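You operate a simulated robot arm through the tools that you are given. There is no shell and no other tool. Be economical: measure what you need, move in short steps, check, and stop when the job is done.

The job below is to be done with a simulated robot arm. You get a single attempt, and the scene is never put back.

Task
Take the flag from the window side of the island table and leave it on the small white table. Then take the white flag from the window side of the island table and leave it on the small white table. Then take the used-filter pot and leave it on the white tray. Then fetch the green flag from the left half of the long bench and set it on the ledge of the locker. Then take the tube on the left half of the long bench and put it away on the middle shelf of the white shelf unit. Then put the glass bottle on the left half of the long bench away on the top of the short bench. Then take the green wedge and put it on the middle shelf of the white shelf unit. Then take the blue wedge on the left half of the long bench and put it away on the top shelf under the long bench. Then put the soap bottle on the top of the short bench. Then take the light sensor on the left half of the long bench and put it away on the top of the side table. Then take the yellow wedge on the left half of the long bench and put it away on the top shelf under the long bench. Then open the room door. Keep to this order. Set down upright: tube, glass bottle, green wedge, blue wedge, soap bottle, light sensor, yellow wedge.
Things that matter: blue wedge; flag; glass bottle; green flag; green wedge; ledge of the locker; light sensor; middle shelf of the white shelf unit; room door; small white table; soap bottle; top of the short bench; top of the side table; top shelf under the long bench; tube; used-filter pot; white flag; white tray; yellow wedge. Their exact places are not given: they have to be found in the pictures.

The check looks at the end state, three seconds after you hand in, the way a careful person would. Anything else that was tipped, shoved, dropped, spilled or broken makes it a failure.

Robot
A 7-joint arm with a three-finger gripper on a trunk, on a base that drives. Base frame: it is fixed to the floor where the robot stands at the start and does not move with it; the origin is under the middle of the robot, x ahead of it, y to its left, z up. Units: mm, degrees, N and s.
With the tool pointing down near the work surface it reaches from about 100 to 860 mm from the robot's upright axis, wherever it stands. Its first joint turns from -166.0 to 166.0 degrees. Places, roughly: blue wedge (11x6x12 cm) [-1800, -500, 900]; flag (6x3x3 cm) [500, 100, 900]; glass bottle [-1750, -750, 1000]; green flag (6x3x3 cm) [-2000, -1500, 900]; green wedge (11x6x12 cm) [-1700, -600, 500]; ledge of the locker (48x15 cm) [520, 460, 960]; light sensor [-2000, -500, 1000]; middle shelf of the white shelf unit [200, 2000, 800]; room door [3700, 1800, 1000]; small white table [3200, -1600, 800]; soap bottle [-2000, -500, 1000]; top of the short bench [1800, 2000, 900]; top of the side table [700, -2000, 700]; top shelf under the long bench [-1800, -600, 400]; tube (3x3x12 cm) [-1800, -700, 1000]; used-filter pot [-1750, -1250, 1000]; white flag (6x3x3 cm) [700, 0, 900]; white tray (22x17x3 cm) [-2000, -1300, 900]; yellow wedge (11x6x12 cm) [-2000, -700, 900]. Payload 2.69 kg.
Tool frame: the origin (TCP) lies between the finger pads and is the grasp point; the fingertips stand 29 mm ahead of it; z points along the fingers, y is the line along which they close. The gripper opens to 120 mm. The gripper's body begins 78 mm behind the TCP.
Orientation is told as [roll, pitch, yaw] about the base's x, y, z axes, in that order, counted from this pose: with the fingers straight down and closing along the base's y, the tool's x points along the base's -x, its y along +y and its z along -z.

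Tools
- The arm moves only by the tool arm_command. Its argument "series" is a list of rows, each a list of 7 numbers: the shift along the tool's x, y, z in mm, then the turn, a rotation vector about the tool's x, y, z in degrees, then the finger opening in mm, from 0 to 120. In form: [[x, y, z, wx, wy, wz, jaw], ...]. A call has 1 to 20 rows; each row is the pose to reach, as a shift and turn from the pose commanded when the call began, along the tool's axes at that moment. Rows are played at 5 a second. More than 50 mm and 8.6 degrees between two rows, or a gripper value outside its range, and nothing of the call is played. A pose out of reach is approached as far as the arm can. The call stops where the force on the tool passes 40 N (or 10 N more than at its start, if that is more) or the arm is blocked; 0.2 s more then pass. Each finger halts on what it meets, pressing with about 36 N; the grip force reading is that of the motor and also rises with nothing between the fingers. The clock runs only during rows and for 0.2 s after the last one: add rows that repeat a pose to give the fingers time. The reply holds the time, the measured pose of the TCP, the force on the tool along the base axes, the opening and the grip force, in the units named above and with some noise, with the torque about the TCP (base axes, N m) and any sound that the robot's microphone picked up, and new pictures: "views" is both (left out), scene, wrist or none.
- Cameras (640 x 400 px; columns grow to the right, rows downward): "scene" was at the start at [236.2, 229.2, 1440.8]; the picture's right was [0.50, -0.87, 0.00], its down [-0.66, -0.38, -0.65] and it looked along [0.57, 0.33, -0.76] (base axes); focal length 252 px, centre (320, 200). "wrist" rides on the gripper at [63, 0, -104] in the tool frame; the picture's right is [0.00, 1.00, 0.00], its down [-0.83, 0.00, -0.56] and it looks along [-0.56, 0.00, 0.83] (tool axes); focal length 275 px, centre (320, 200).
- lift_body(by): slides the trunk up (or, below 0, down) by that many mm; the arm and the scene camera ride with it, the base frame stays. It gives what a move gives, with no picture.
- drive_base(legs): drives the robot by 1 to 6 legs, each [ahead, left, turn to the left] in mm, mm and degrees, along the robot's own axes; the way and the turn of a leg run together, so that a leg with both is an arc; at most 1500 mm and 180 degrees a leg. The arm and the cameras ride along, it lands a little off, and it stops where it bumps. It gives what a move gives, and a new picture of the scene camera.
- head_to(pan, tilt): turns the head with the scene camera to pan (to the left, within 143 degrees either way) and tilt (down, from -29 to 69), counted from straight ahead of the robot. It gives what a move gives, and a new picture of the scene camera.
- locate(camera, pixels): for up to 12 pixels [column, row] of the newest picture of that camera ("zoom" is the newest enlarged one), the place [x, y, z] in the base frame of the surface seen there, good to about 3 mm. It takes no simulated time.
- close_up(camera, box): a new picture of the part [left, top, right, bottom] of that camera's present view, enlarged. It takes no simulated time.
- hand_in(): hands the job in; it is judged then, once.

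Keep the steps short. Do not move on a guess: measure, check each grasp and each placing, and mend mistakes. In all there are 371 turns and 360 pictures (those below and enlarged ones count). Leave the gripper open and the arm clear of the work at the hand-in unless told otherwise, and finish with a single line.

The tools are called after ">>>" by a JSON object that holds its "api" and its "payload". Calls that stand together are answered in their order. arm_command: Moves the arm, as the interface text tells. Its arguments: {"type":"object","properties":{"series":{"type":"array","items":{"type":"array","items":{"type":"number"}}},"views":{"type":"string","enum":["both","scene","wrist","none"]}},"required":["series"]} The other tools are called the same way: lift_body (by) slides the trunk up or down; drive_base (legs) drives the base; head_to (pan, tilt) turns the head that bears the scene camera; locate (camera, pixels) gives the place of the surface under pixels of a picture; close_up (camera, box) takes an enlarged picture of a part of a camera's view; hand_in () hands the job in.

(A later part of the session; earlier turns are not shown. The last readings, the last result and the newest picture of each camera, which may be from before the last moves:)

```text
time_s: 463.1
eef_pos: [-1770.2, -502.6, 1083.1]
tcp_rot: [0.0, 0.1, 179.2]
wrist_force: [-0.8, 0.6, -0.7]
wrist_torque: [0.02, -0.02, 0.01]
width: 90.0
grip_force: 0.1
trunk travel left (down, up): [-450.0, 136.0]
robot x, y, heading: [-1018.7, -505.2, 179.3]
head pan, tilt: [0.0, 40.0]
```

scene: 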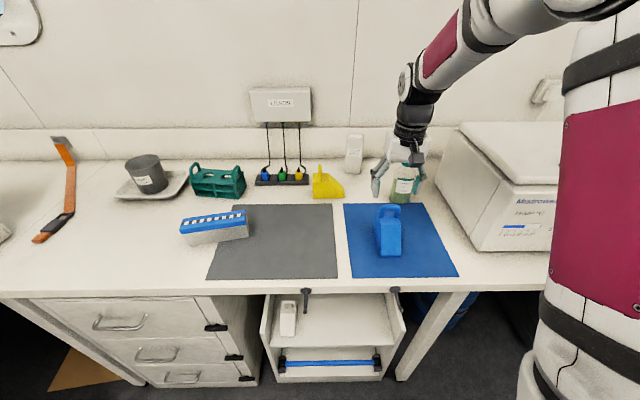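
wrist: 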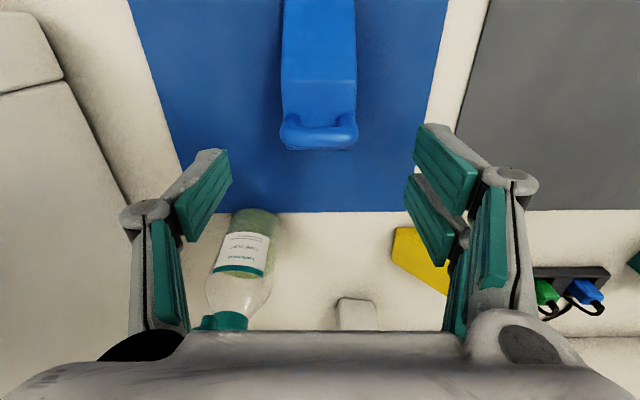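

Blue wedge now faces me. Raise, tilt the tool 45° again and back the base 60 mm.

>>> {"api": "arm_command", "payload": {"series": [[0, 0, -45, 0, 0, 0, 90], [0, 0, -60, 0, -7.5, 0, 90], [0, 0, -60, 0, -15, 0, 90], [0, 0, -60, 0, -22.5, 0, 90], [0, 0, -60, 0, -30, 0, 90], [0, 0, -60, 0, -37.5, 0, 90], [0, 0, -60, 0, -45, 0, 90]], "views": "none"}}

>>> {"api": "drive_base", "payload": {"legs": [[-60, 0, 0]]}}

```text
time_s: 464.6
eef_pos: [-1770.9, -503.1, 1143.9]
tcp_rot: [0.0, -45.2, 179.3]
wrist_force: [0.6, -0.6, -0.1]
wrist_torque: [-0.04, -0.01, 0.0]
width: 89.8
grip_force: 0.0
trunk travel left (down, up): [-450.0, 136.0]
robot x, y, heading: [-1021.0, -510.0, 179.3]
head pan, tilt: [0.0, 40.0]
```

```text
time_s: 465.6
eef_pos: [-1708.5, -503.9, 1144.0]
tcp_rot: [0.0, -45.0, 179.2]
wrist_force: [0.1, -0.7, -0.4]
wrist_torque: [0.02, 0.02, -0.03]
width: 90.0
grip_force: 0.0
trunk travel left (down, up): [-450.0, 136.0]
robot x, y, heading: [-960.1, -507.8, 179.1]
head pan, tilt: [0.0, 40.0]
```

scene: 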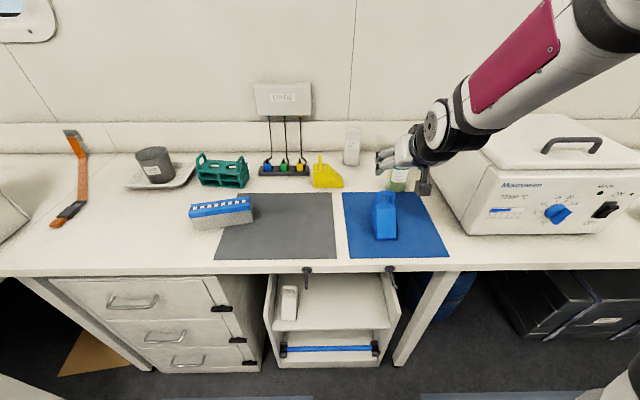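

>>> {"api": "arm_command", "payload": {"series": [[35, 0, 27, 0, 0, 0, 90], [70, 0, 54, 0, 0, 0, 90], [102, 0, 80, 0, 0, 0, 90], [102, 0, 80, 0, 0, 0, 90]], "views": "wrist"}}

>>> {"api": "locate", "payload": {"camera": "wrist", "pixels": [[318, 190], [285, 100], [360, 100], [320, 100], [320, 50], [285, 170], [355, 170], [300, 180]]}}

```text
time_s: 466.6
eef_pos: [-1694.5, -502.1, 1015.8]
tcp_rot: [0.0, -44.9, 179.3]
wrist_force: [-0.7, -0.1, 0.6]
wrist_torque: [0.03, 0.0, -0.02]
width: 90.0
grip_force: 0.0
trunk travel left (down, up): [-450.0, 136.0]
robot x, y, heading: [-957.4, -513.8, 179.3]
head pan, tilt: [0.0, 40.0]
```

wrist: 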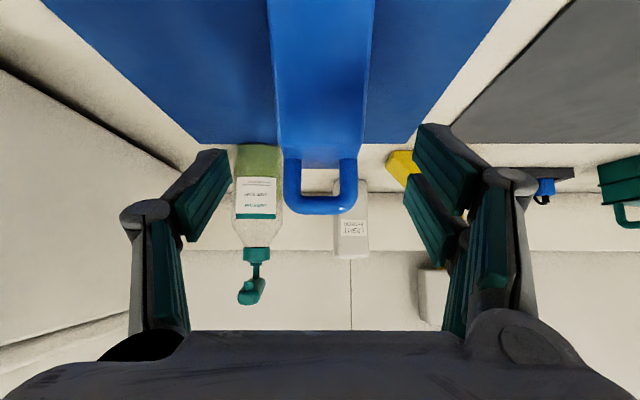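

```text
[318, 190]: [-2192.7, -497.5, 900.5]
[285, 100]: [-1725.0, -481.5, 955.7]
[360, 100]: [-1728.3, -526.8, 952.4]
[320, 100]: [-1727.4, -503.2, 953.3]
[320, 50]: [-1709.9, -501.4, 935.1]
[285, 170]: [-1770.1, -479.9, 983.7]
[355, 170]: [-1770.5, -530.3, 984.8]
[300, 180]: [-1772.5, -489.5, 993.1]
```

Advance 104 mm and close on the body.

>>> {"api": "arm_command", "payload": {"series": [[1, 1, 35, 0, 0, 0, 90], [2, 1.5, 70, 0, 0, 0, 90], [3, 1.5, 95, 0, 0, 0, 90], [3, 1.5, 104, 0, 0, 0, 90], [3, 1.5, 104, 0, 0, 0, 70], [3, 1.5, 104, 0, 0, 0, 50], [3, 1.5, 104, 0, 0, 0, 45], [3, 1.5, 104, 0, 0, 0, 45]], "views": "wrist"}}

```text
time_s: 468.4
eef_pos: [-1767.0, -503.2, 939.4]
tcp_rot: [-0.1, -45.0, 179.3]
wrist_force: [-0.7, 2.9, 0.6]
wrist_torque: [0.19, 0.14, -0.1]
width: 55.7
grip_force: 35.8
trunk travel left (down, up): [-450.0, 136.0]
robot x, y, heading: [-964.0, -511.0, 179.6]
head pan, tilt: [0.0, 40.0]
```

wrist: 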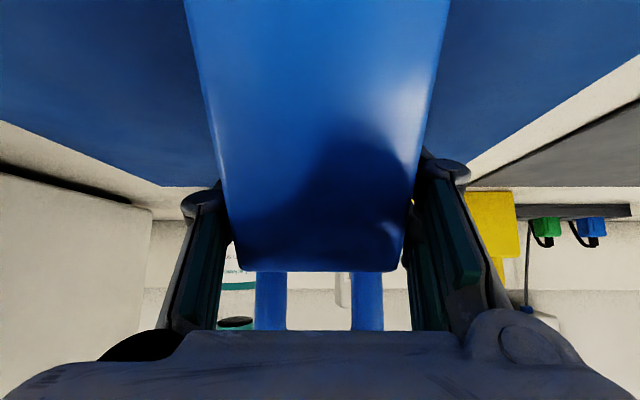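

Gripped. Lift 80 mm, back off 480 and lower the trunk 400.

>>> {"api": "arm_command", "payload": {"series": [[-20, 0, -20, 0, 0, 0, 45], [-40, 0, -40, 0, 0, 0, 45], [-57, 0, -57, 0, 0, 0, 45], [-57, 0, -57, 0, 0, 0, 45]], "views": "none"}}

>>> {"api": "drive_base", "payload": {"legs": [[-480, 0, 0]]}}

>>> {"api": "lift_body", "payload": {"by": -400}}

```text
time_s: 469.4
eef_pos: [-1765.9, -505.0, 1020.6]
tcp_rot: [0.0, -45.1, 179.3]
wrist_force: [0.0, -0.6, -3.3]
wrist_torque: [-0.02, 0.02, 0.01]
width: 55.5
grip_force: 36.1
trunk travel left (down, up): [-450.0, 136.0]
robot x, y, heading: [-952.0, -509.3, 179.5]
head pan, tilt: [0.0, 40.0]
```

```text
time_s: 472.3
eef_pos: [-1286.3, -510.5, 1021.0]
tcp_rot: [0.0, -45.0, 179.3]
wrist_force: [-0.8, 0.9, -2.8]
wrist_torque: [0.01, 0.03, -0.02]
width: 55.4
grip_force: 35.7
trunk travel left (down, up): [-450.0, 136.0]
robot x, y, heading: [-479.0, -514.1, 179.2]
head pan, tilt: [0.0, 40.0]
```

scene: 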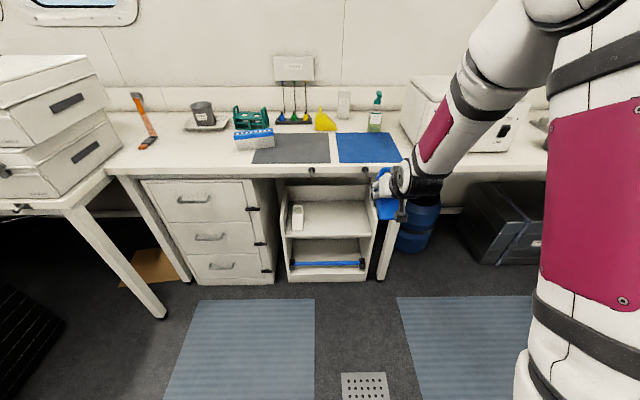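

```text
time_s: 476.1
eef_pos: [-1304.3, -510.4, 619.1]
tcp_rot: [0.0, -44.9, 179.3]
wrist_force: [-0.7, 0.9, -3.3]
wrist_torque: [-0.01, 0.04, 0.02]
width: 55.8
grip_force: 35.8
trunk travel left (down, up): [-50.0, 536.0]
robot x, y, heading: [-476.2, -515.5, 179.5]
head pan, tilt: [0.0, 40.0]
```

>>> {"api": "arm_command", "payload": {"series": [[7, 3, 32, 0, 0, 0, 45], [15, 6, 64, 0, 0, 0, 45], [22, 8, 96, 0, 0, 0, 45], [22, 8, 96, 0, 0, 0, 45]], "views": "none"}}

>>> {"api": "drive_base", "payload": {"legs": [[340, 0, 0]]}}

>>> {"api": "close_up", "payload": {"camera": "wrist", "box": [0, 0, 640, 400]}}

```text
time_s: 477.1
eef_pos: [-1355.4, -517.4, 537.8]
tcp_rot: [0.0, -45.0, 179.3]
wrist_force: [0.6, 0.2, -2.2]
wrist_torque: [0.05, 0.03, 0.02]
width: 55.3
grip_force: 36.0
trunk travel left (down, up): [-50.0, 536.0]
robot x, y, heading: [-477.4, -517.3, 179.6]
head pan, tilt: [0.0, 40.0]
```

```text
time_s: 479.5
eef_pos: [-1692.5, -512.9, 533.6]
tcp_rot: [-0.1, -44.3, 179.2]
wrist_force: [-0.8, 0.1, -3.1]
wrist_torque: [0.01, 0.03, -0.02]
width: 55.4
grip_force: 36.1
trunk travel left (down, up): [-50.0, 536.0]
robot x, y, heading: [-821.1, -507.7, 179.5]
head pan, tilt: [0.0, 40.0]
stopped in leg 1: the robot was blocked; the commanded pose is now the measured one
```

scene: 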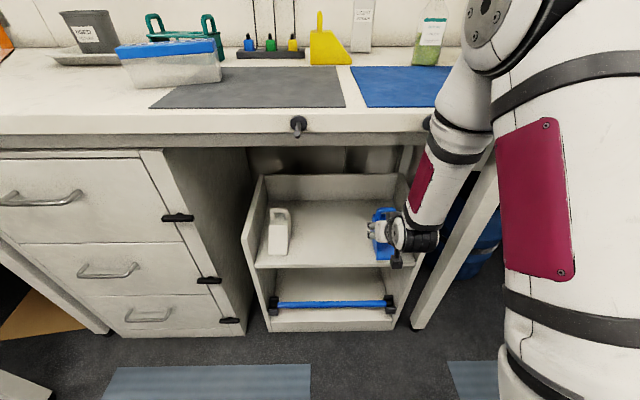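

```text
1.00 times, centred on (320, 200) of wrist (not enlarged: the box is as wide or as high as the picture)
```

zoom: 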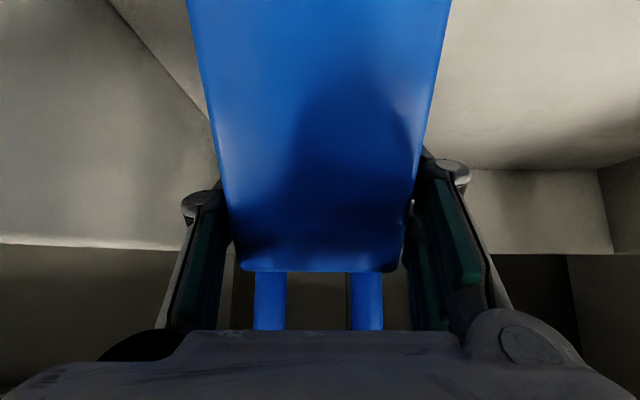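

Blocked: the forearm met the coat-hook-like knob on the bench front near y −490. Back off 60 and locate both knobs.

>>> {"api": "drive_base", "payload": {"legs": [[-120, 0, 0]]}}

>>> {"api": "close_up", "payload": {"camera": "scene", "box": [250, 60, 490, 260]}}

```text
time_s: 480.8
eef_pos: [-1573.7, -513.6, 534.1]
tcp_rot: [0.0, -44.5, 179.1]
wrist_force: [0.3, -0.4, -3.2]
wrist_torque: [0.0, 0.06, 0.02]
width: 55.5
grip_force: 35.9
trunk travel left (down, up): [-50.0, 536.0]
robot x, y, heading: [-701.9, -513.0, 179.5]
head pan, tilt: [0.0, 40.0]
```

scene: 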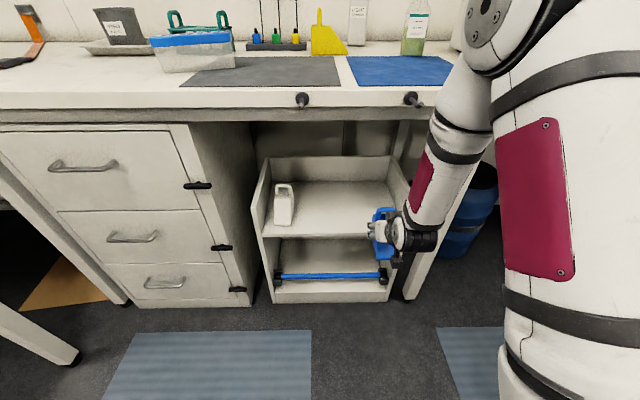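

```text
2.00 times, centred on (370, 160) of scene
```

zoom: 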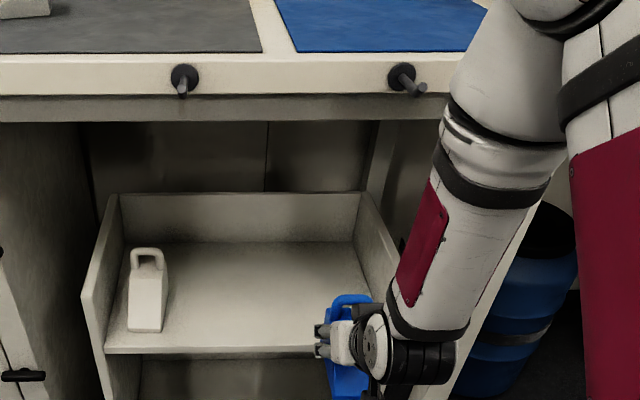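

>>> {"api": "locate", "payload": {"camera": "zoom", "pixels": [[182, 90], [183, 75], [415, 90], [405, 78], [500, 90], [460, 250], [440, 130], [545, 150], [400, 340], [570, 20]]}}

```text
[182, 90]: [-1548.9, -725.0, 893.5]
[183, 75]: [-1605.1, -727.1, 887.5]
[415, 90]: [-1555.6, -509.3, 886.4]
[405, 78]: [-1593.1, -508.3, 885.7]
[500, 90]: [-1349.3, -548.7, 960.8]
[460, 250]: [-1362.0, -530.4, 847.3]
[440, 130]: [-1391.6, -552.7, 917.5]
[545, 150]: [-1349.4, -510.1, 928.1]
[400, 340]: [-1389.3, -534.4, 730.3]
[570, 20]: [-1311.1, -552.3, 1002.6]
```

Knobs at y −508 and −726 protrude to x −1545. I'll use the lane between: base to y≈−598, TCP y≈−572.

>>> {"api": "drive_base", "payload": {"legs": [[0, 85, 0]]}}

>>> {"api": "arm_command", "payload": {"series": [[0, -13, 0, 0, 0, 0, 45], [0, -27, 0, 0, 0, 0, 45], [0, -27, 0, 0, 0, 0, 45]], "views": "scene"}}

```text
time_s: 481.8
eef_pos: [-1573.5, -600.1, 535.3]
tcp_rot: [0.0, -44.5, 179.3]
wrist_force: [-0.6, -0.2, -2.4]
wrist_torque: [0.01, 0.0, 0.01]
width: 55.8
grip_force: 36.2
trunk travel left (down, up): [-50.0, 536.0]
robot x, y, heading: [-701.4, -597.5, 179.4]
head pan, tilt: [0.0, 40.0]
```

scene: 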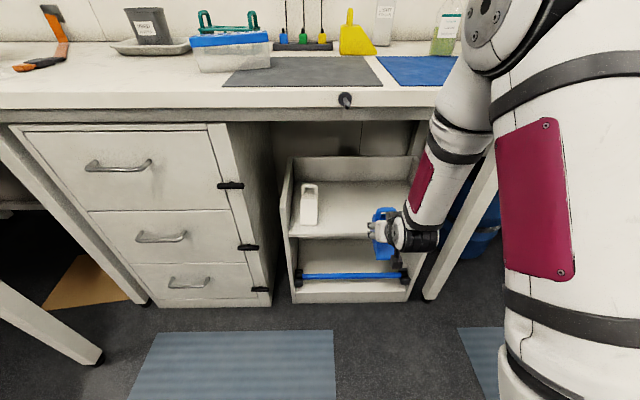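

```text
time_s: 482.6
eef_pos: [-1573.7, -573.0, 534.4]
tcp_rot: [0.0, -44.4, 179.2]
wrist_force: [0.6, -0.2, -2.7]
wrist_torque: [0.01, 0.0, 0.01]
width: 55.7
grip_force: 35.4
trunk travel left (down, up): [-50.0, 536.0]
robot x, y, heading: [-702.8, -597.5, 179.2]
head pan, tilt: [0.0, 40.0]
```

scene: 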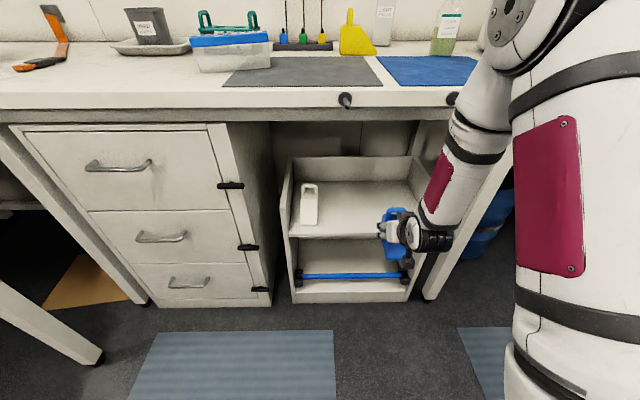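

>>> {"api": "locate", "payload": {"camera": "scene", "pixels": [[458, 115], [508, 118], [455, 130], [503, 140], [480, 125], [480, 95], [515, 105], [500, 165], [482, 60], [452, 100]]}}

```text
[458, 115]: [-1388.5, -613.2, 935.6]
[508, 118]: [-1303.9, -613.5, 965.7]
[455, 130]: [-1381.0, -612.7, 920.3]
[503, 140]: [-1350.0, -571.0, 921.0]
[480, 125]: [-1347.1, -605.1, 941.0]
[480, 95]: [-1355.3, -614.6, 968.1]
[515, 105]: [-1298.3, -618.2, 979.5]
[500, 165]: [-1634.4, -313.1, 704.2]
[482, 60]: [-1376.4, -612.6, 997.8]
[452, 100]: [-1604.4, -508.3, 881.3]
```

The forearm spans TCP −40…+60 in y; so keep TCP y in −670…−585. Shift the base 18 mm more to the left, then drive in.

>>> {"api": "drive_base", "payload": {"legs": [[0, 20, 0], [168, 0, 0]]}}

>>> {"api": "close_up", "payload": {"camera": "wrist", "box": [0, 0, 640, 400]}}

```text
time_s: 484.5
eef_pos: [-1741.6, -591.6, 533.7]
tcp_rot: [0.0, -44.6, 179.3]
wrist_force: [-0.6, 0.3, -2.1]
wrist_torque: [-0.01, 0.06, 0.04]
width: 55.6
grip_force: 36.1
trunk travel left (down, up): [-50.0, 536.0]
robot x, y, heading: [-868.1, -613.8, 179.2]
head pan, tilt: [0.0, 40.0]
```

scene: 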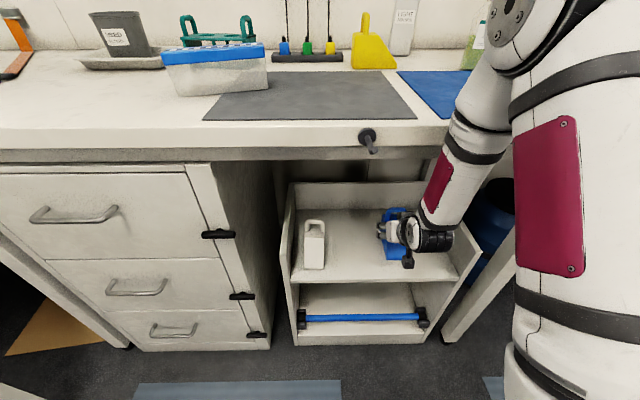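

```text
1.00 times, centred on (320, 200) of wrist (not enlarged: the box is as wide or as high as the picture)
```

zoom: 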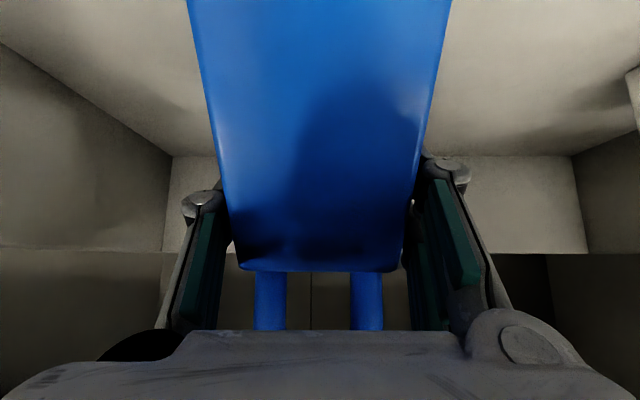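

Inside without contact. Lower 44 mm, then in small steps.

>>> {"api": "arm_command", "payload": {"series": [[14, 0, 14, 0, 0, 0, 45], [25, 0, 25, 0, 0, 0, 45], [31, 0, 31, 0, 0, 0, 45], [31, 0, 31, 0, 0, 0, 45]], "views": "none"}}

>>> {"api": "arm_command", "payload": {"series": [[1, 0, 1, 0, 0, 0, 45], [2, 0, 2, 0, 0, 0, 45], [2, 0, 2, 0, 0, 0, 45]], "views": "wrist"}}

```text
time_s: 485.5
eef_pos: [-1740.7, -590.6, 505.9]
tcp_rot: [0.0, -45.8, 179.3]
wrist_force: [0.0, 0.2, -2.4]
wrist_torque: [-0.01, 0.06, 0.01]
width: 55.7
grip_force: 36.3
trunk travel left (down, up): [-50.0, 536.0]
robot x, y, heading: [-870.4, -615.4, 179.2]
head pan, tilt: [0.0, 40.0]
```

```text
time_s: 486.3
eef_pos: [-1740.9, -591.6, 506.1]
tcp_rot: [0.0, -46.1, 179.3]
wrist_force: [-0.4, 0.0, -2.4]
wrist_torque: [0.01, 0.05, 0.0]
width: 55.4
grip_force: 36.0
trunk travel left (down, up): [-50.0, 536.0]
robot x, y, heading: [-867.7, -612.6, 179.4]
head pan, tilt: [0.0, 40.0]
```

wrist: 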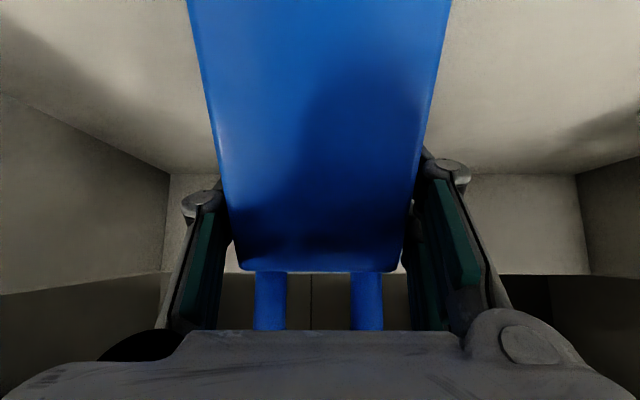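

The arm is at a limit there; use the trunk to lower instead: 14 mm.

>>> {"api": "lift_body", "payload": {"by": -14}}

>>> {"api": "lift_body", "payload": {"by": -3}}

```text
time_s: 486.9
eef_pos: [-1741.3, -591.9, 492.9]
tcp_rot: [-0.1, -46.3, 179.4]
wrist_force: [0.4, 0.6, -2.4]
wrist_torque: [0.01, 0.03, 0.02]
width: 55.5
grip_force: 36.0
trunk travel left (down, up): [-36.0, 550.0]
robot x, y, heading: [-867.2, -614.8, 179.2]
head pan, tilt: [0.0, 40.0]
```

```text
time_s: 487.4
eef_pos: [-1742.0, -591.4, 491.1]
tcp_rot: [-0.1, -46.4, 179.4]
wrist_force: [-0.2, 0.3, -2.6]
wrist_torque: [-0.01, 0.01, 0.01]
width: 55.6
grip_force: 35.9
trunk travel left (down, up): [-33.0, 553.0]
robot x, y, heading: [-866.7, -615.0, 179.2]
head pan, tilt: [0.0, 40.0]
```

>>> {"api": "lift_body", "payload": {"by": -2}}

>>> {"api": "lift_body", "payload": {"by": -2}}

```text
time_s: 487.9
eef_pos: [-1742.5, -591.3, 488.8]
tcp_rot: [-0.1, -46.3, 179.4]
wrist_force: [0.6, -0.6, -3.1]
wrist_torque: [0.0, 0.04, 0.02]
width: 55.7
grip_force: 35.9
trunk travel left (down, up): [-31.0, 555.0]
robot x, y, heading: [-870.4, -617.3, 179.1]
head pan, tilt: [0.0, 40.0]
```

```text
time_s: 488.4
eef_pos: [-1743.3, -591.4, 488.0]
tcp_rot: [-0.1, -46.4, 179.4]
wrist_force: [-0.3, 0.0, 9.2]
wrist_torque: [0.19, -0.88, 0.01]
width: 55.8
grip_force: 36.1
trunk travel left (down, up): [-29.0, 557.0]
robot x, y, heading: [-870.2, -616.9, 179.4]
head pan, tilt: [0.0, 40.0]
```

Contact (≈12 N). Lower 1 more, then open and retreat along the tool axis.

>>> {"api": "lift_body", "payload": {"by": -1}}

>>> {"api": "arm_command", "payload": {"series": [[0, 0, 0, 0, 0, 0, 60], [0, 0, 0, 0, 0, 0, 75], [0, 0, 0, 0, 0, 0, 80], [0, 0, -30, 0, 0, 0, 80], [0, 0, -65, 0, 0, 0, 80], [0, 0, -100, 0, 0, 0, 80]]}}

```text
time_s: 489.0
eef_pos: [-1743.1, -591.3, 487.1]
tcp_rot: [-0.1, -46.3, 179.4]
wrist_force: [-0.1, -0.4, 9.8]
wrist_torque: [0.06, -0.93, -0.03]
width: 55.5
grip_force: 36.2
trunk travel left (down, up): [-28.0, 558.0]
robot x, y, heading: [-868.1, -616.0, 179.4]
head pan, tilt: [0.0, 40.0]
```

```text
time_s: 490.4
eef_pos: [-1692.4, -591.3, 534.7]
tcp_rot: [-0.1, -44.5, 179.2]
wrist_force: [-0.3, -0.8, -0.5]
wrist_torque: [-0.03, 0.01, -0.01]
width: 79.9
grip_force: 0.0
out of reach, approached as far as the arm can: row 6
trunk travel left (down, up): [-28.0, 558.0]
robot x, y, heading: [-869.8, -620.7, 179.3]
head pan, tilt: [0.0, 40.0]
```

scene: 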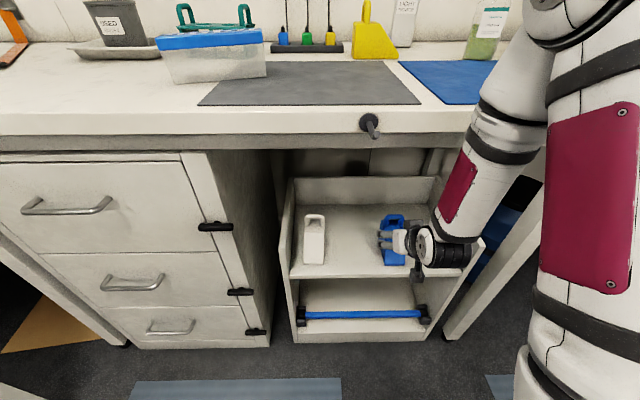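
wrist: 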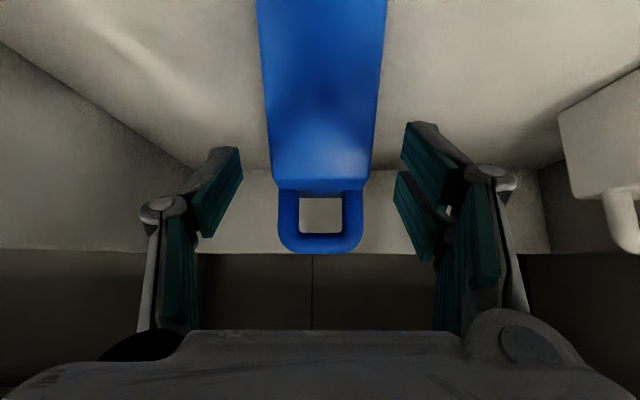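

Blue wedge stands on the under-bench shelf. Back out, raise the trunk by 422, and position for the soap bottle.

>>> {"api": "drive_base", "payload": {"legs": [[-430, 0, 0], [0, -190, 0]]}}

>>> {"api": "lift_body", "payload": {"by": 422}}

>>> {"api": "drive_base", "payload": {"legs": [[500, 0, 0]]}}

>>> {"api": "close_up", "payload": {"camera": "wrist", "box": [0, 0, 640, 400]}}

```text
time_s: 494.1
eef_pos: [-1262.6, -409.3, 535.5]
tcp_rot: [0.1, -44.3, 179.5]
wrist_force: [0.0, -0.7, -0.3]
wrist_torque: [0.02, 0.01, -0.02]
width: 80.2
grip_force: 0.0
trunk travel left (down, up): [-28.0, 558.0]
robot x, y, heading: [-442.4, -424.5, 179.6]
head pan, tilt: [0.0, 40.0]
```

scene: 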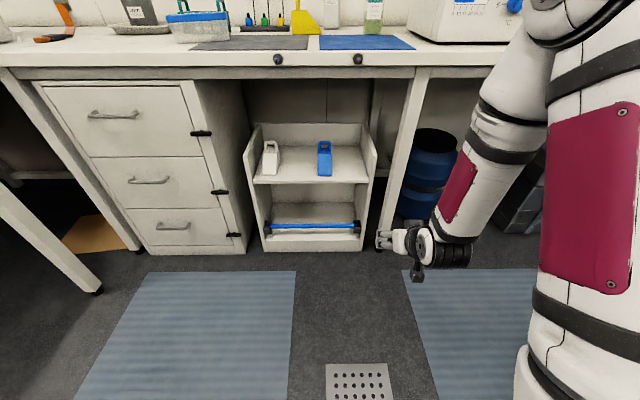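

```text
refused: 422 is not a number from -400 to 400
```

```text
time_s: 497.0
eef_pos: [-1737.3, -400.0, 530.2]
tcp_rot: [0.2, -42.9, 179.0]
wrist_force: [0.5, 0.7, 0.2]
wrist_torque: [0.0, 0.03, -0.01]
width: 80.0
grip_force: 0.0
trunk travel left (down, up): [-28.0, 558.0]
robot x, y, heading: [-931.3, -424.5, 179.1]
head pan, tilt: [0.0, 40.0]
stopped in leg 1: the robot was blocked; the commanded pose is now the measured one
```

scene: 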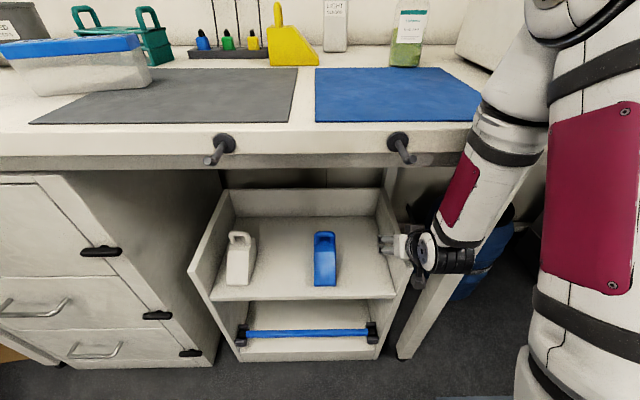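

```text
1.00 times, centred on (320, 200) of wrist (not enlarged: the box is as wide or as high as the picture)
```

zoom: 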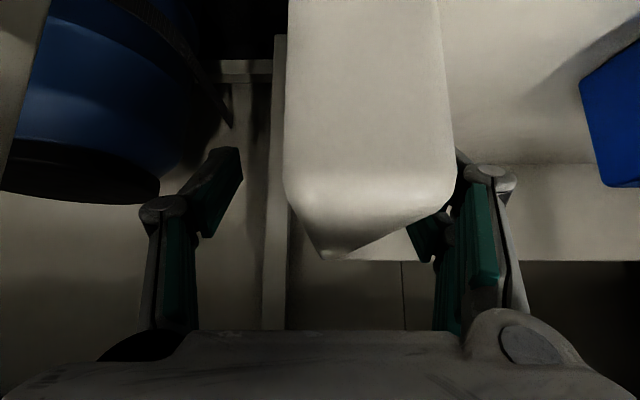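

My mistake: the lift was refused, yet the drive ran. The gripper is straddling the rack's side wall, forces ≈0, nothing seems moved. Back straight out.

>>> {"api": "drive_base", "payload": {"legs": [[-490, 0, 0]]}}

>>> {"api": "close_up", "payload": {"camera": "scene", "box": [200, 100, 480, 270]}}

```text
time_s: 499.9
eef_pos: [-1250.8, -407.9, 530.6]
tcp_rot: [0.2, -42.9, 179.3]
wrist_force: [0.5, 0.0, 0.7]
wrist_torque: [0.01, -0.01, 0.0]
width: 80.2
grip_force: 0.1
trunk travel left (down, up): [-28.0, 558.0]
robot x, y, heading: [-449.0, -427.5, 179.3]
head pan, tilt: [0.0, 40.0]
```

scene: 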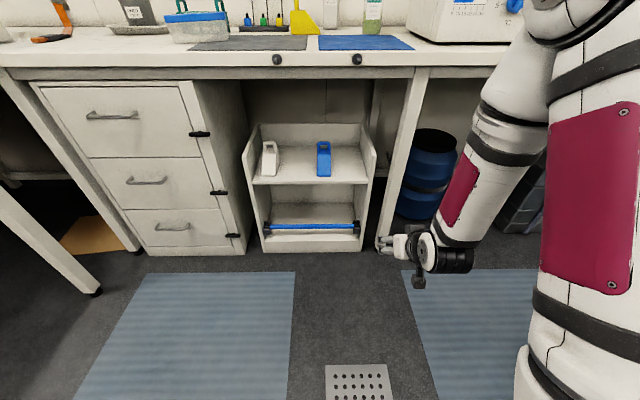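

```text
2.29 times, centred on (340, 185) of scene
```

zoom: 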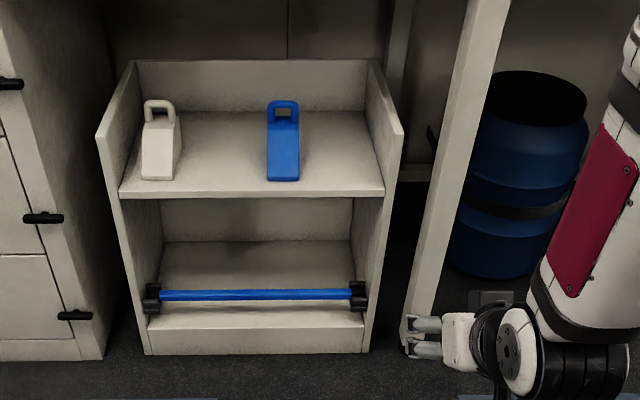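

Everything is in place. Raise the trunk 400.

>>> {"api": "lift_body", "payload": {"by": 400}}

>>> {"api": "arm_command", "payload": {"series": [[0, 0, -30, 0, -2.1, 0, 90], [0, 0, -60, 0, -2.1, 0, 90], [-30, 0, -80, 0, -2.1, 0, 90], [-60, 0, -100, 0, -2.1, 0, 90]], "views": "none"}}

```text
time_s: 503.8
eef_pos: [-1250.7, -407.1, 929.8]
tcp_rot: [0.0, -43.0, 179.2]
wrist_force: [0.2, -0.3, 0.0]
wrist_torque: [-0.01, 0.0, 0.01]
width: 80.1
grip_force: 0.1
trunk travel left (down, up): [-428.0, 158.0]
robot x, y, heading: [-446.0, -430.2, 179.1]
head pan, tilt: [0.0, 40.0]
```

```text
time_s: 504.8
eef_pos: [-1226.2, -407.2, 1044.1]
tcp_rot: [0.1, -45.0, 179.2]
wrist_force: [-0.5, -0.1, -0.3]
wrist_torque: [0.01, -0.02, 0.01]
width: 90.0
grip_force: 0.1
trunk travel left (down, up): [-428.0, 158.0]
robot x, y, heading: [-442.6, -428.7, 179.2]
head pan, tilt: [0.0, 40.0]
```

>>> {"api": "drive_base", "payload": {"legs": [[500, 0, 0]]}}

>>> {"api": "close_up", "payload": {"camera": "wrist", "box": [0, 0, 640, 400]}}

```text
time_s: 507.7
eef_pos: [-1724.1, -403.9, 1043.6]
tcp_rot: [0.1, -44.9, 179.4]
wrist_force: [0.2, 0.2, 0.5]
wrist_torque: [0.0, 0.02, 0.0]
width: 90.1
grip_force: 0.1
trunk travel left (down, up): [-428.0, 158.0]
robot x, y, heading: [-940.6, -425.2, 179.7]
head pan, tilt: [0.0, 40.0]
```

scene: 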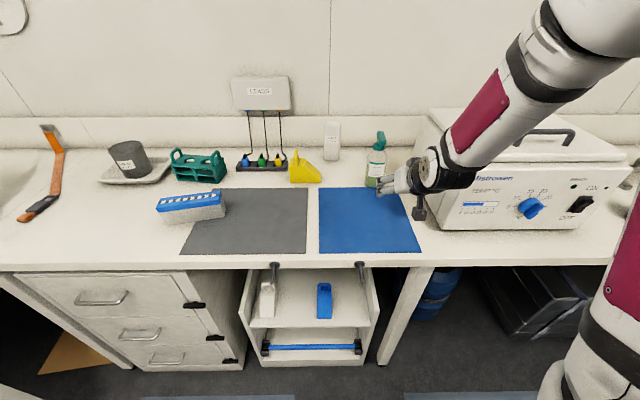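

```text
1.00 times, centred on (320, 200) of wrist (not enlarged: the box is as wide or as high as the picture)
```

zoom: 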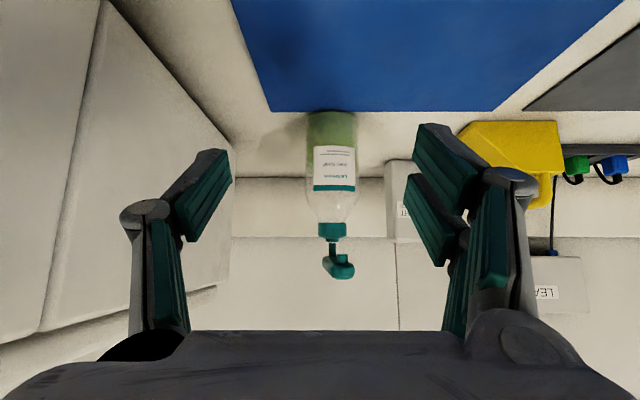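

>>> {"api": "locate", "payload": {"camera": "zoom", "pixels": [[332, 120], [308, 140], [355, 140], [308, 185], [355, 185], [333, 185], [333, 230], [342, 272], [215, 200], [230, 160], [330, 262], [350, 270]]}}

>>> {"api": "locate", "payload": {"camera": "scene", "pixels": [[377, 155], [380, 136], [368, 170], [384, 170], [420, 170], [440, 225], [376, 188]]}}

```text
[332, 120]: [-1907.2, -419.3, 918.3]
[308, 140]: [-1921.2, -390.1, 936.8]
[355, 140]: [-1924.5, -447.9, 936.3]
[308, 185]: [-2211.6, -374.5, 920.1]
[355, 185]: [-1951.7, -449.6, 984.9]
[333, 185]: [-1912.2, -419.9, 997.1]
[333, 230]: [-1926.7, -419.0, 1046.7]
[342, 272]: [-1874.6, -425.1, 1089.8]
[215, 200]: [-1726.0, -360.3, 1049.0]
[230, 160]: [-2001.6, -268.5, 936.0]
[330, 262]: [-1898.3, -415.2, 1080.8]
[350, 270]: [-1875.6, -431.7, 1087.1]
```

```text
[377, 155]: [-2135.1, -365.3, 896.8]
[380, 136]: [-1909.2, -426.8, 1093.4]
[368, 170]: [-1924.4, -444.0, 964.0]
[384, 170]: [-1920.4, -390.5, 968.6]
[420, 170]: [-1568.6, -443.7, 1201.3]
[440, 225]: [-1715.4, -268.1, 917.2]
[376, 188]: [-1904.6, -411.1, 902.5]
```

Soap bottle: axis ≈(−1936,−419), Ø≈58, pump nozzle toward me at z 1090. I need a flatter tilt (60°) to keep clear of the nozzle. Adjust tilt and lateral position here first.

>>> {"api": "arm_command", "payload": {"series": [[12, 4, -3, 0, -4, 0, 90], [24, 8, -6, 0, -8, 0, 85], [36, 12, -8, 0, -12, 0, 80], [46, 15, -11, 0, -15, 0, 80], [46, 15, -11, 0, -15, 0, 80]], "views": "wrist"}}

```text
time_s: 508.9
eef_pos: [-1691.1, -420.3, 1019.9]
tcp_rot: [0.1, -60.0, 179.2]
wrist_force: [-0.8, 0.5, -0.9]
wrist_torque: [0.01, 0.0, 0.01]
width: 80.0
grip_force: 0.0
out of reach, approached as far as the arm can: row 4, 5
trunk travel left (down, up): [-428.0, 158.0]
robot x, y, heading: [-943.1, -424.6, 179.5]
head pan, tilt: [0.0, 40.0]
```

wrist: 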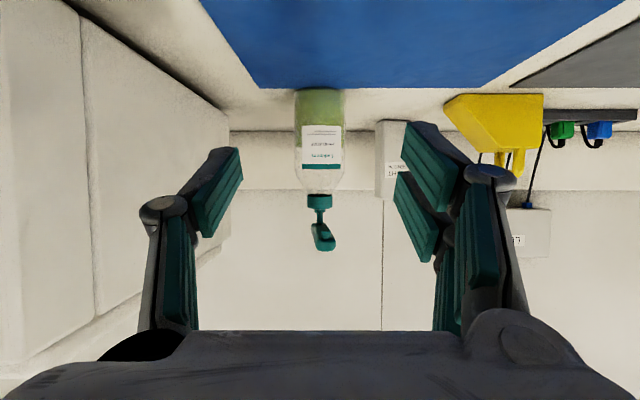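

Drive ahead 155 to the pre-grasp point.

>>> {"api": "drive_base", "payload": {"legs": [[155, 0, 0]]}}

>>> {"api": "close_up", "payload": {"camera": "wrist", "box": [0, 0, 640, 400]}}

>>> {"api": "locate", "payload": {"camera": "zoom", "pixels": [[320, 100], [320, 150], [290, 120], [350, 120], [320, 240], [330, 290]]}}

```text
time_s: 510.3
eef_pos: [-1848.3, -418.0, 1020.0]
tcp_rot: [0.0, -59.9, 179.2]
wrist_force: [-0.7, -0.2, 0.1]
wrist_torque: [0.0, 0.02, -0.01]
width: 80.1
grip_force: 0.0
trunk travel left (down, up): [-428.0, 158.0]
robot x, y, heading: [-1098.5, -424.0, 179.4]
head pan, tilt: [0.0, 40.0]
```

scene: 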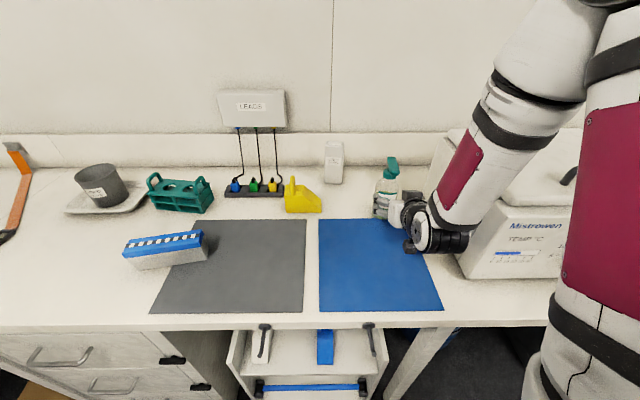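

```text
1.00 times, centred on (320, 200) of wrist (not enlarged: the box is as wide or as high as the picture)
```

zoom: 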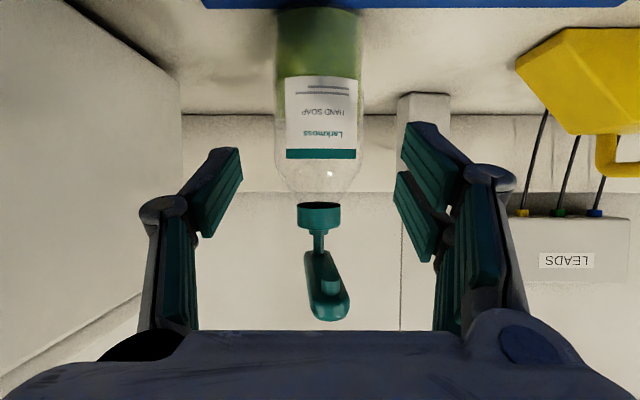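

```text
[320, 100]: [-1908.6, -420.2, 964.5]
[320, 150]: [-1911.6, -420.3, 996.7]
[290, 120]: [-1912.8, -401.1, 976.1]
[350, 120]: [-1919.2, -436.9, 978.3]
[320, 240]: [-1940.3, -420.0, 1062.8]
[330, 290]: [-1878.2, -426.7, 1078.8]
```

Aligned; advance 104 mm along the tool axis and close.

>>> {"api": "arm_command", "payload": {"series": [[0, 1, 35, 0, 0, 0, 80], [0, 2, 70, 0, 0, 0, 80], [0, 2, 95, 0, 0, 0, 80], [0, 2, 104, 0, 0, 0, 80], [0, 2, 104, 0, 0, 0, 65], [0, 2, 104, 0, 0, 0, 50], [0, 2, 104, 0, 0, 0, 45], [0, 2, 104, 0, 0, 0, 45]]}}

```text
time_s: 512.1
eef_pos: [-1936.5, -421.0, 968.6]
tcp_rot: [0.3, -59.9, 179.3]
wrist_force: [0.0, 1.2, -0.1]
wrist_torque: [0.03, 0.06, -0.05]
width: 65.4
grip_force: 36.2
trunk travel left (down, up): [-428.0, 158.0]
robot x, y, heading: [-1098.7, -426.1, 179.4]
head pan, tilt: [0.0, 40.0]
```

scene: 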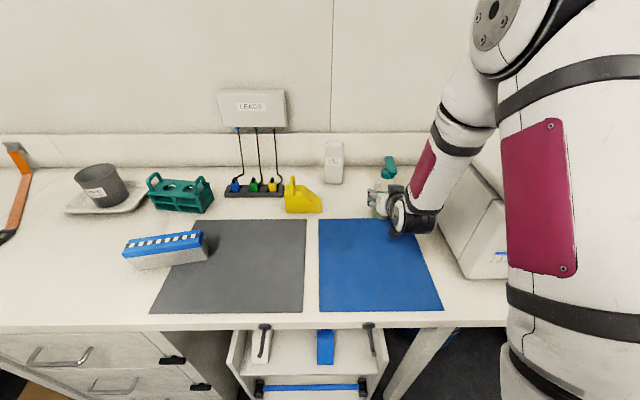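
wrist: 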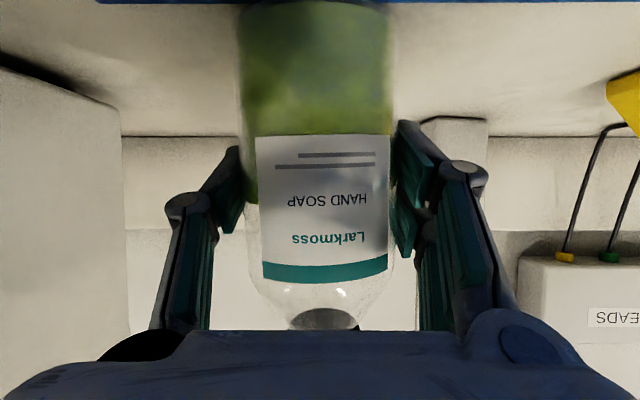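

Gripped (65 mm). Lift straight up 120 mm.

>>> {"api": "arm_command", "payload": {"series": [[-35, 0, -20, 0, 0, 0, 45], [-70, 0, -40, 0, 0, 0, 45], [-104, 0, -60, 0, 0, 0, 45], [-104, 0, -60, 0, 0, 0, 45]]}}

```text
time_s: 513.1
eef_pos: [-1938.9, -421.5, 1087.9]
tcp_rot: [0.1, -59.9, 179.4]
wrist_force: [0.0, 0.7, -3.1]
wrist_torque: [-0.04, 0.01, 0.01]
width: 65.5
grip_force: 35.6
trunk travel left (down, up): [-428.0, 158.0]
robot x, y, heading: [-1094.9, -423.9, 179.7]
head pan, tilt: [0.0, 40.0]
```

scene: 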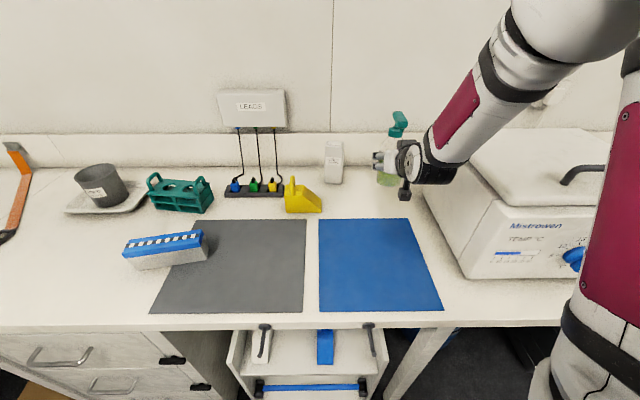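
wrist: 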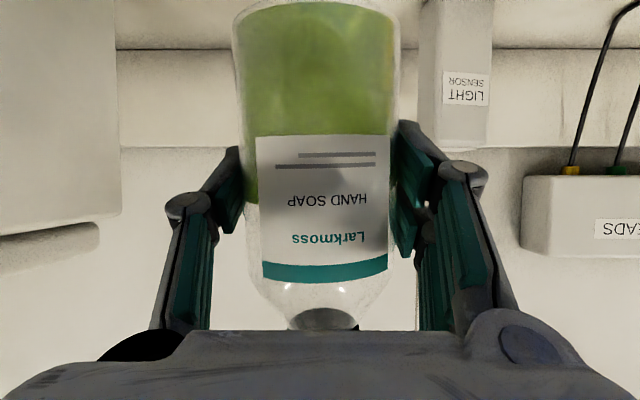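

Held. Drive back and around through the aisle to (795,1240).

>>> {"api": "drive_base", "payload": {"legs": [[-650, 0, 0], [0, 0, 180.3], [0, 1400, 0], [0, 264, 0], [1330, 0, 0]]}}

>>> {"api": "lift_body", "payload": {"by": 100}}

>>> {"api": "head_to", "payload": {"pan": 55, "tilt": 40}}

```text
refused: 180.3 is not a number from -180 to 180
```

```text
time_s: 514.4
eef_pos: [-1939.1, -419.9, 1186.4]
tcp_rot: [0.1, -60.0, 179.4]
wrist_force: [-0.5, -0.2, -4.1]
wrist_torque: [-0.01, 0.01, -0.05]
width: 65.0
grip_force: 36.0
trunk travel left (down, up): [-528.0, 58.0]
robot x, y, heading: [-1097.7, -425.3, 179.5]
head pan, tilt: [0.0, 40.0]
```

```text
time_s: 515.7
eef_pos: [-1938.0, -420.2, 1187.9]
tcp_rot: [0.1, -59.9, 179.3]
wrist_force: [-1.0, 0.2, -4.3]
wrist_torque: [-0.01, -0.01, -0.01]
width: 65.2
grip_force: 36.1
trunk travel left (down, up): [-528.0, 58.0]
robot x, y, heading: [-1097.9, -424.6, 179.9]
head pan, tilt: [55.0, 40.0]
```

scene: 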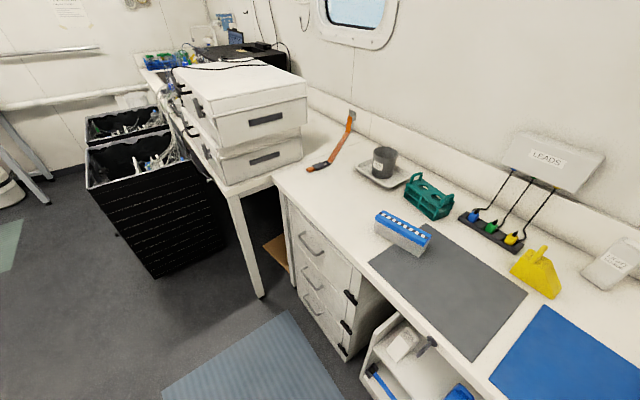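

Turn limit is 180; the lift is harmless. Drive now.

>>> {"api": "drive_base", "payload": {"legs": [[-650, 0, 0], [0, 0, 180], [0, 1400, 0], [0, 264, 0], [1330, 0, 0]]}}

```text
time_s: 541.1
eef_pos: [1722.8, 1267.4, 1187.5]
tcp_rot: [0.0, -59.9, 0.2]
wrist_force: [0.0, 0.1, -2.3]
wrist_torque: [0.03, -0.01, 0.01]
width: 64.8
grip_force: 35.7
trunk travel left (down, up): [-528.0, 58.0]
robot x, y, heading: [883.1, 1254.5, 0.6]
head pan, tilt: [55.0, 40.0]
```

scene: 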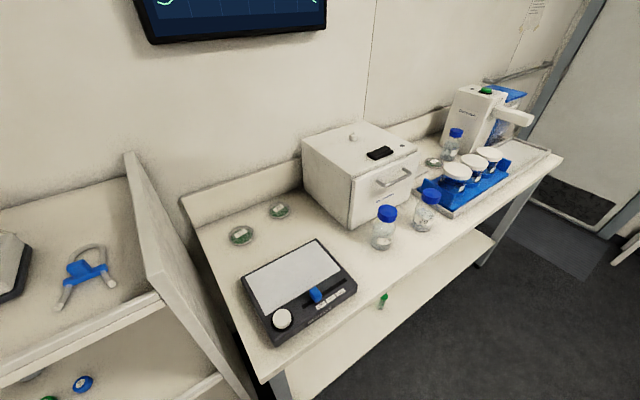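

>>> {"api": "locate", "payload": {"camera": "scene", "pixels": [[355, 280], [320, 240], [358, 292], [382, 245], [373, 230], [370, 260], [345, 250], [395, 265], [340, 230], [423, 228], [272, 345], [375, 290]]}}

>>> {"api": "close_up", "payload": {"camera": "scene", "box": [230, 170, 470, 350]}}

```text
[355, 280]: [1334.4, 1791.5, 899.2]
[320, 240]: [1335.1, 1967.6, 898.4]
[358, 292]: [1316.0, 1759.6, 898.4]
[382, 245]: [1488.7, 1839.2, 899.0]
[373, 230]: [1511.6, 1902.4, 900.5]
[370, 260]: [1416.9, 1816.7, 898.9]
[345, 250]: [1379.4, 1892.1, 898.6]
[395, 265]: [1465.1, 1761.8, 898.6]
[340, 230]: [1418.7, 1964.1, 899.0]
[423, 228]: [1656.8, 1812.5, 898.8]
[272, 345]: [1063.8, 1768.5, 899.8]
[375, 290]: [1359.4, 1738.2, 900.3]
```

```text
2.22 times, centred on (350, 260) of scene
```

zoom: 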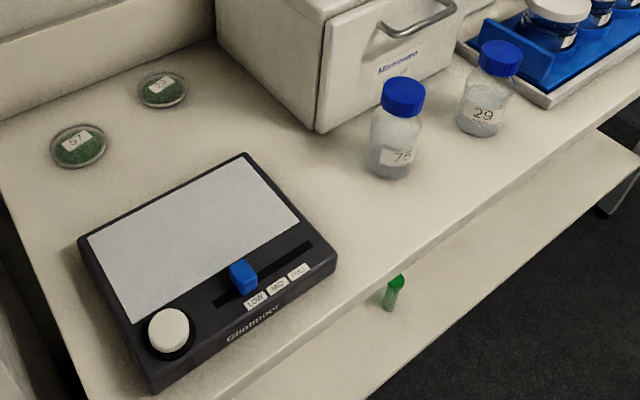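

Check my rear clearance to the locker before turning.

>>> {"api": "drive_base", "payload": {"legs": [[-100, 0, 0]]}}

>>> {"api": "head_to", "payload": {"pan": -140, "tilt": 60}}

```text
time_s: 542.2
eef_pos: [1621.0, 1267.6, 1187.6]
tcp_rot: [0.1, -59.9, 0.4]
wrist_force: [0.0, -1.0, -2.7]
wrist_torque: [-0.01, -0.01, -0.01]
width: 65.1
grip_force: 35.8
trunk travel left (down, up): [-528.0, 58.0]
robot x, y, heading: [781.5, 1253.4, 0.7]
head pan, tilt: [55.0, 40.0]
```

scene: 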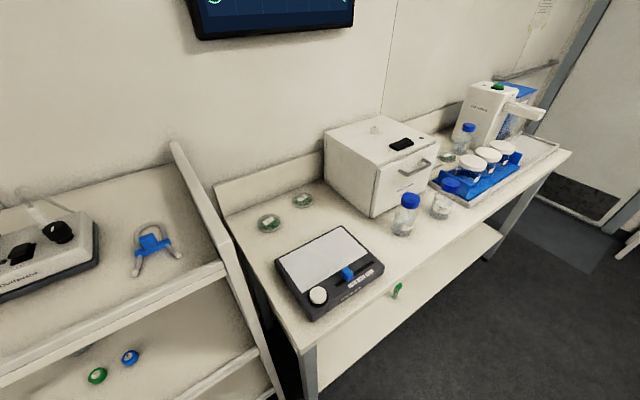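

```text
time_s: 545.1
eef_pos: [1620.9, 1267.4, 1187.3]
tcp_rot: [0.1, -59.9, 0.4]
wrist_force: [0.1, -0.1, -2.8]
wrist_torque: [0.02, 0.0, 0.04]
width: 64.9
grip_force: 36.0
trunk travel left (down, up): [-528.0, 58.0]
robot x, y, heading: [782.0, 1254.8, 0.9]
head pan, tilt: [-140.0, 60.0]
```

scene: 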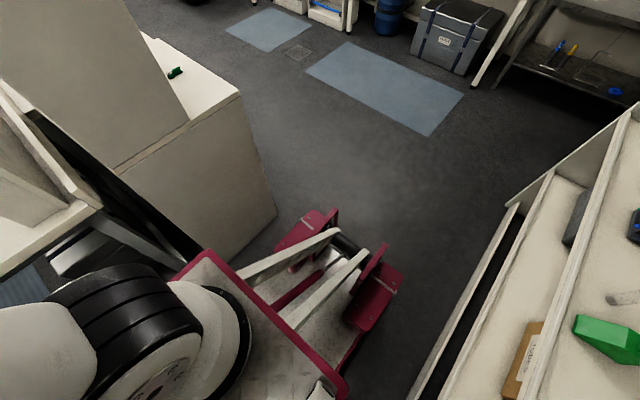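

>>> {"api": "locate", "payload": {"camera": "scene", "pixels": [[275, 215], [290, 220], [335, 212], [380, 250], [400, 275], [365, 330], [280, 245], [340, 235], [210, 252], [345, 385], [180, 275]]}}

```text
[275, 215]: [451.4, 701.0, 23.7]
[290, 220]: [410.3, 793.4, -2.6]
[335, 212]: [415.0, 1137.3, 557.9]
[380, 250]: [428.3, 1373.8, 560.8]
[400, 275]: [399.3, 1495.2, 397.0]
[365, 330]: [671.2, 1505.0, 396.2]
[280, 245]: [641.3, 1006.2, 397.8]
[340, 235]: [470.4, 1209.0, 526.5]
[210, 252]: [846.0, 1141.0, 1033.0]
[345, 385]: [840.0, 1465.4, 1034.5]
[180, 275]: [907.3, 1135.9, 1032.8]
```

Footprint is ±383×±250, so turning here is safe. Shift right 22 and turn left 42.5°.

>>> {"api": "drive_base", "payload": {"legs": [[0, -22, 0], [0, 0, 42.5]]}}

>>> {"api": "head_to", "payload": {"pan": 15, "tilt": 45}}

```text
time_s: 547.9
eef_pos: [1384.8, 1816.9, 1186.9]
tcp_rot: [0.1, -59.9, 43.7]
wrist_force: [-0.5, -0.8, -3.4]
wrist_torque: [-0.03, -0.01, 0.02]
width: 64.9
grip_force: 36.2
trunk travel left (down, up): [-528.0, 58.0]
robot x, y, heading: [782.9, 1229.6, 43.9]
head pan, tilt: [-140.0, 60.0]
```

scene: 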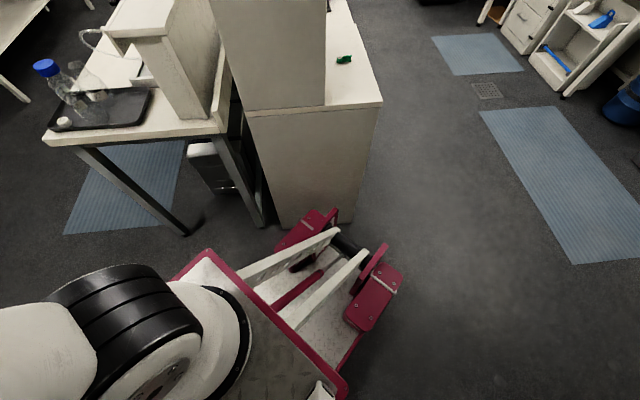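

```text
time_s: 550.3
eef_pos: [1385.3, 1816.5, 1188.1]
tcp_rot: [0.1, -59.9, 43.8]
wrist_force: [-0.5, 0.4, -3.2]
wrist_torque: [0.03, 0.03, 0.0]
width: 65.5
grip_force: 36.7
trunk travel left (down, up): [-528.0, 58.0]
robot x, y, heading: [782.7, 1235.8, 43.8]
head pan, tilt: [15.0, 45.0]
```

scene: 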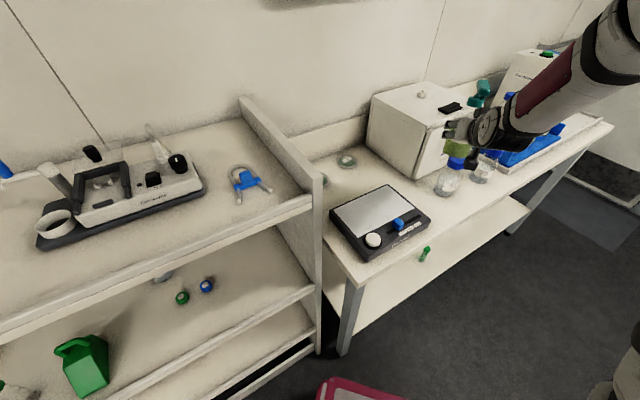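

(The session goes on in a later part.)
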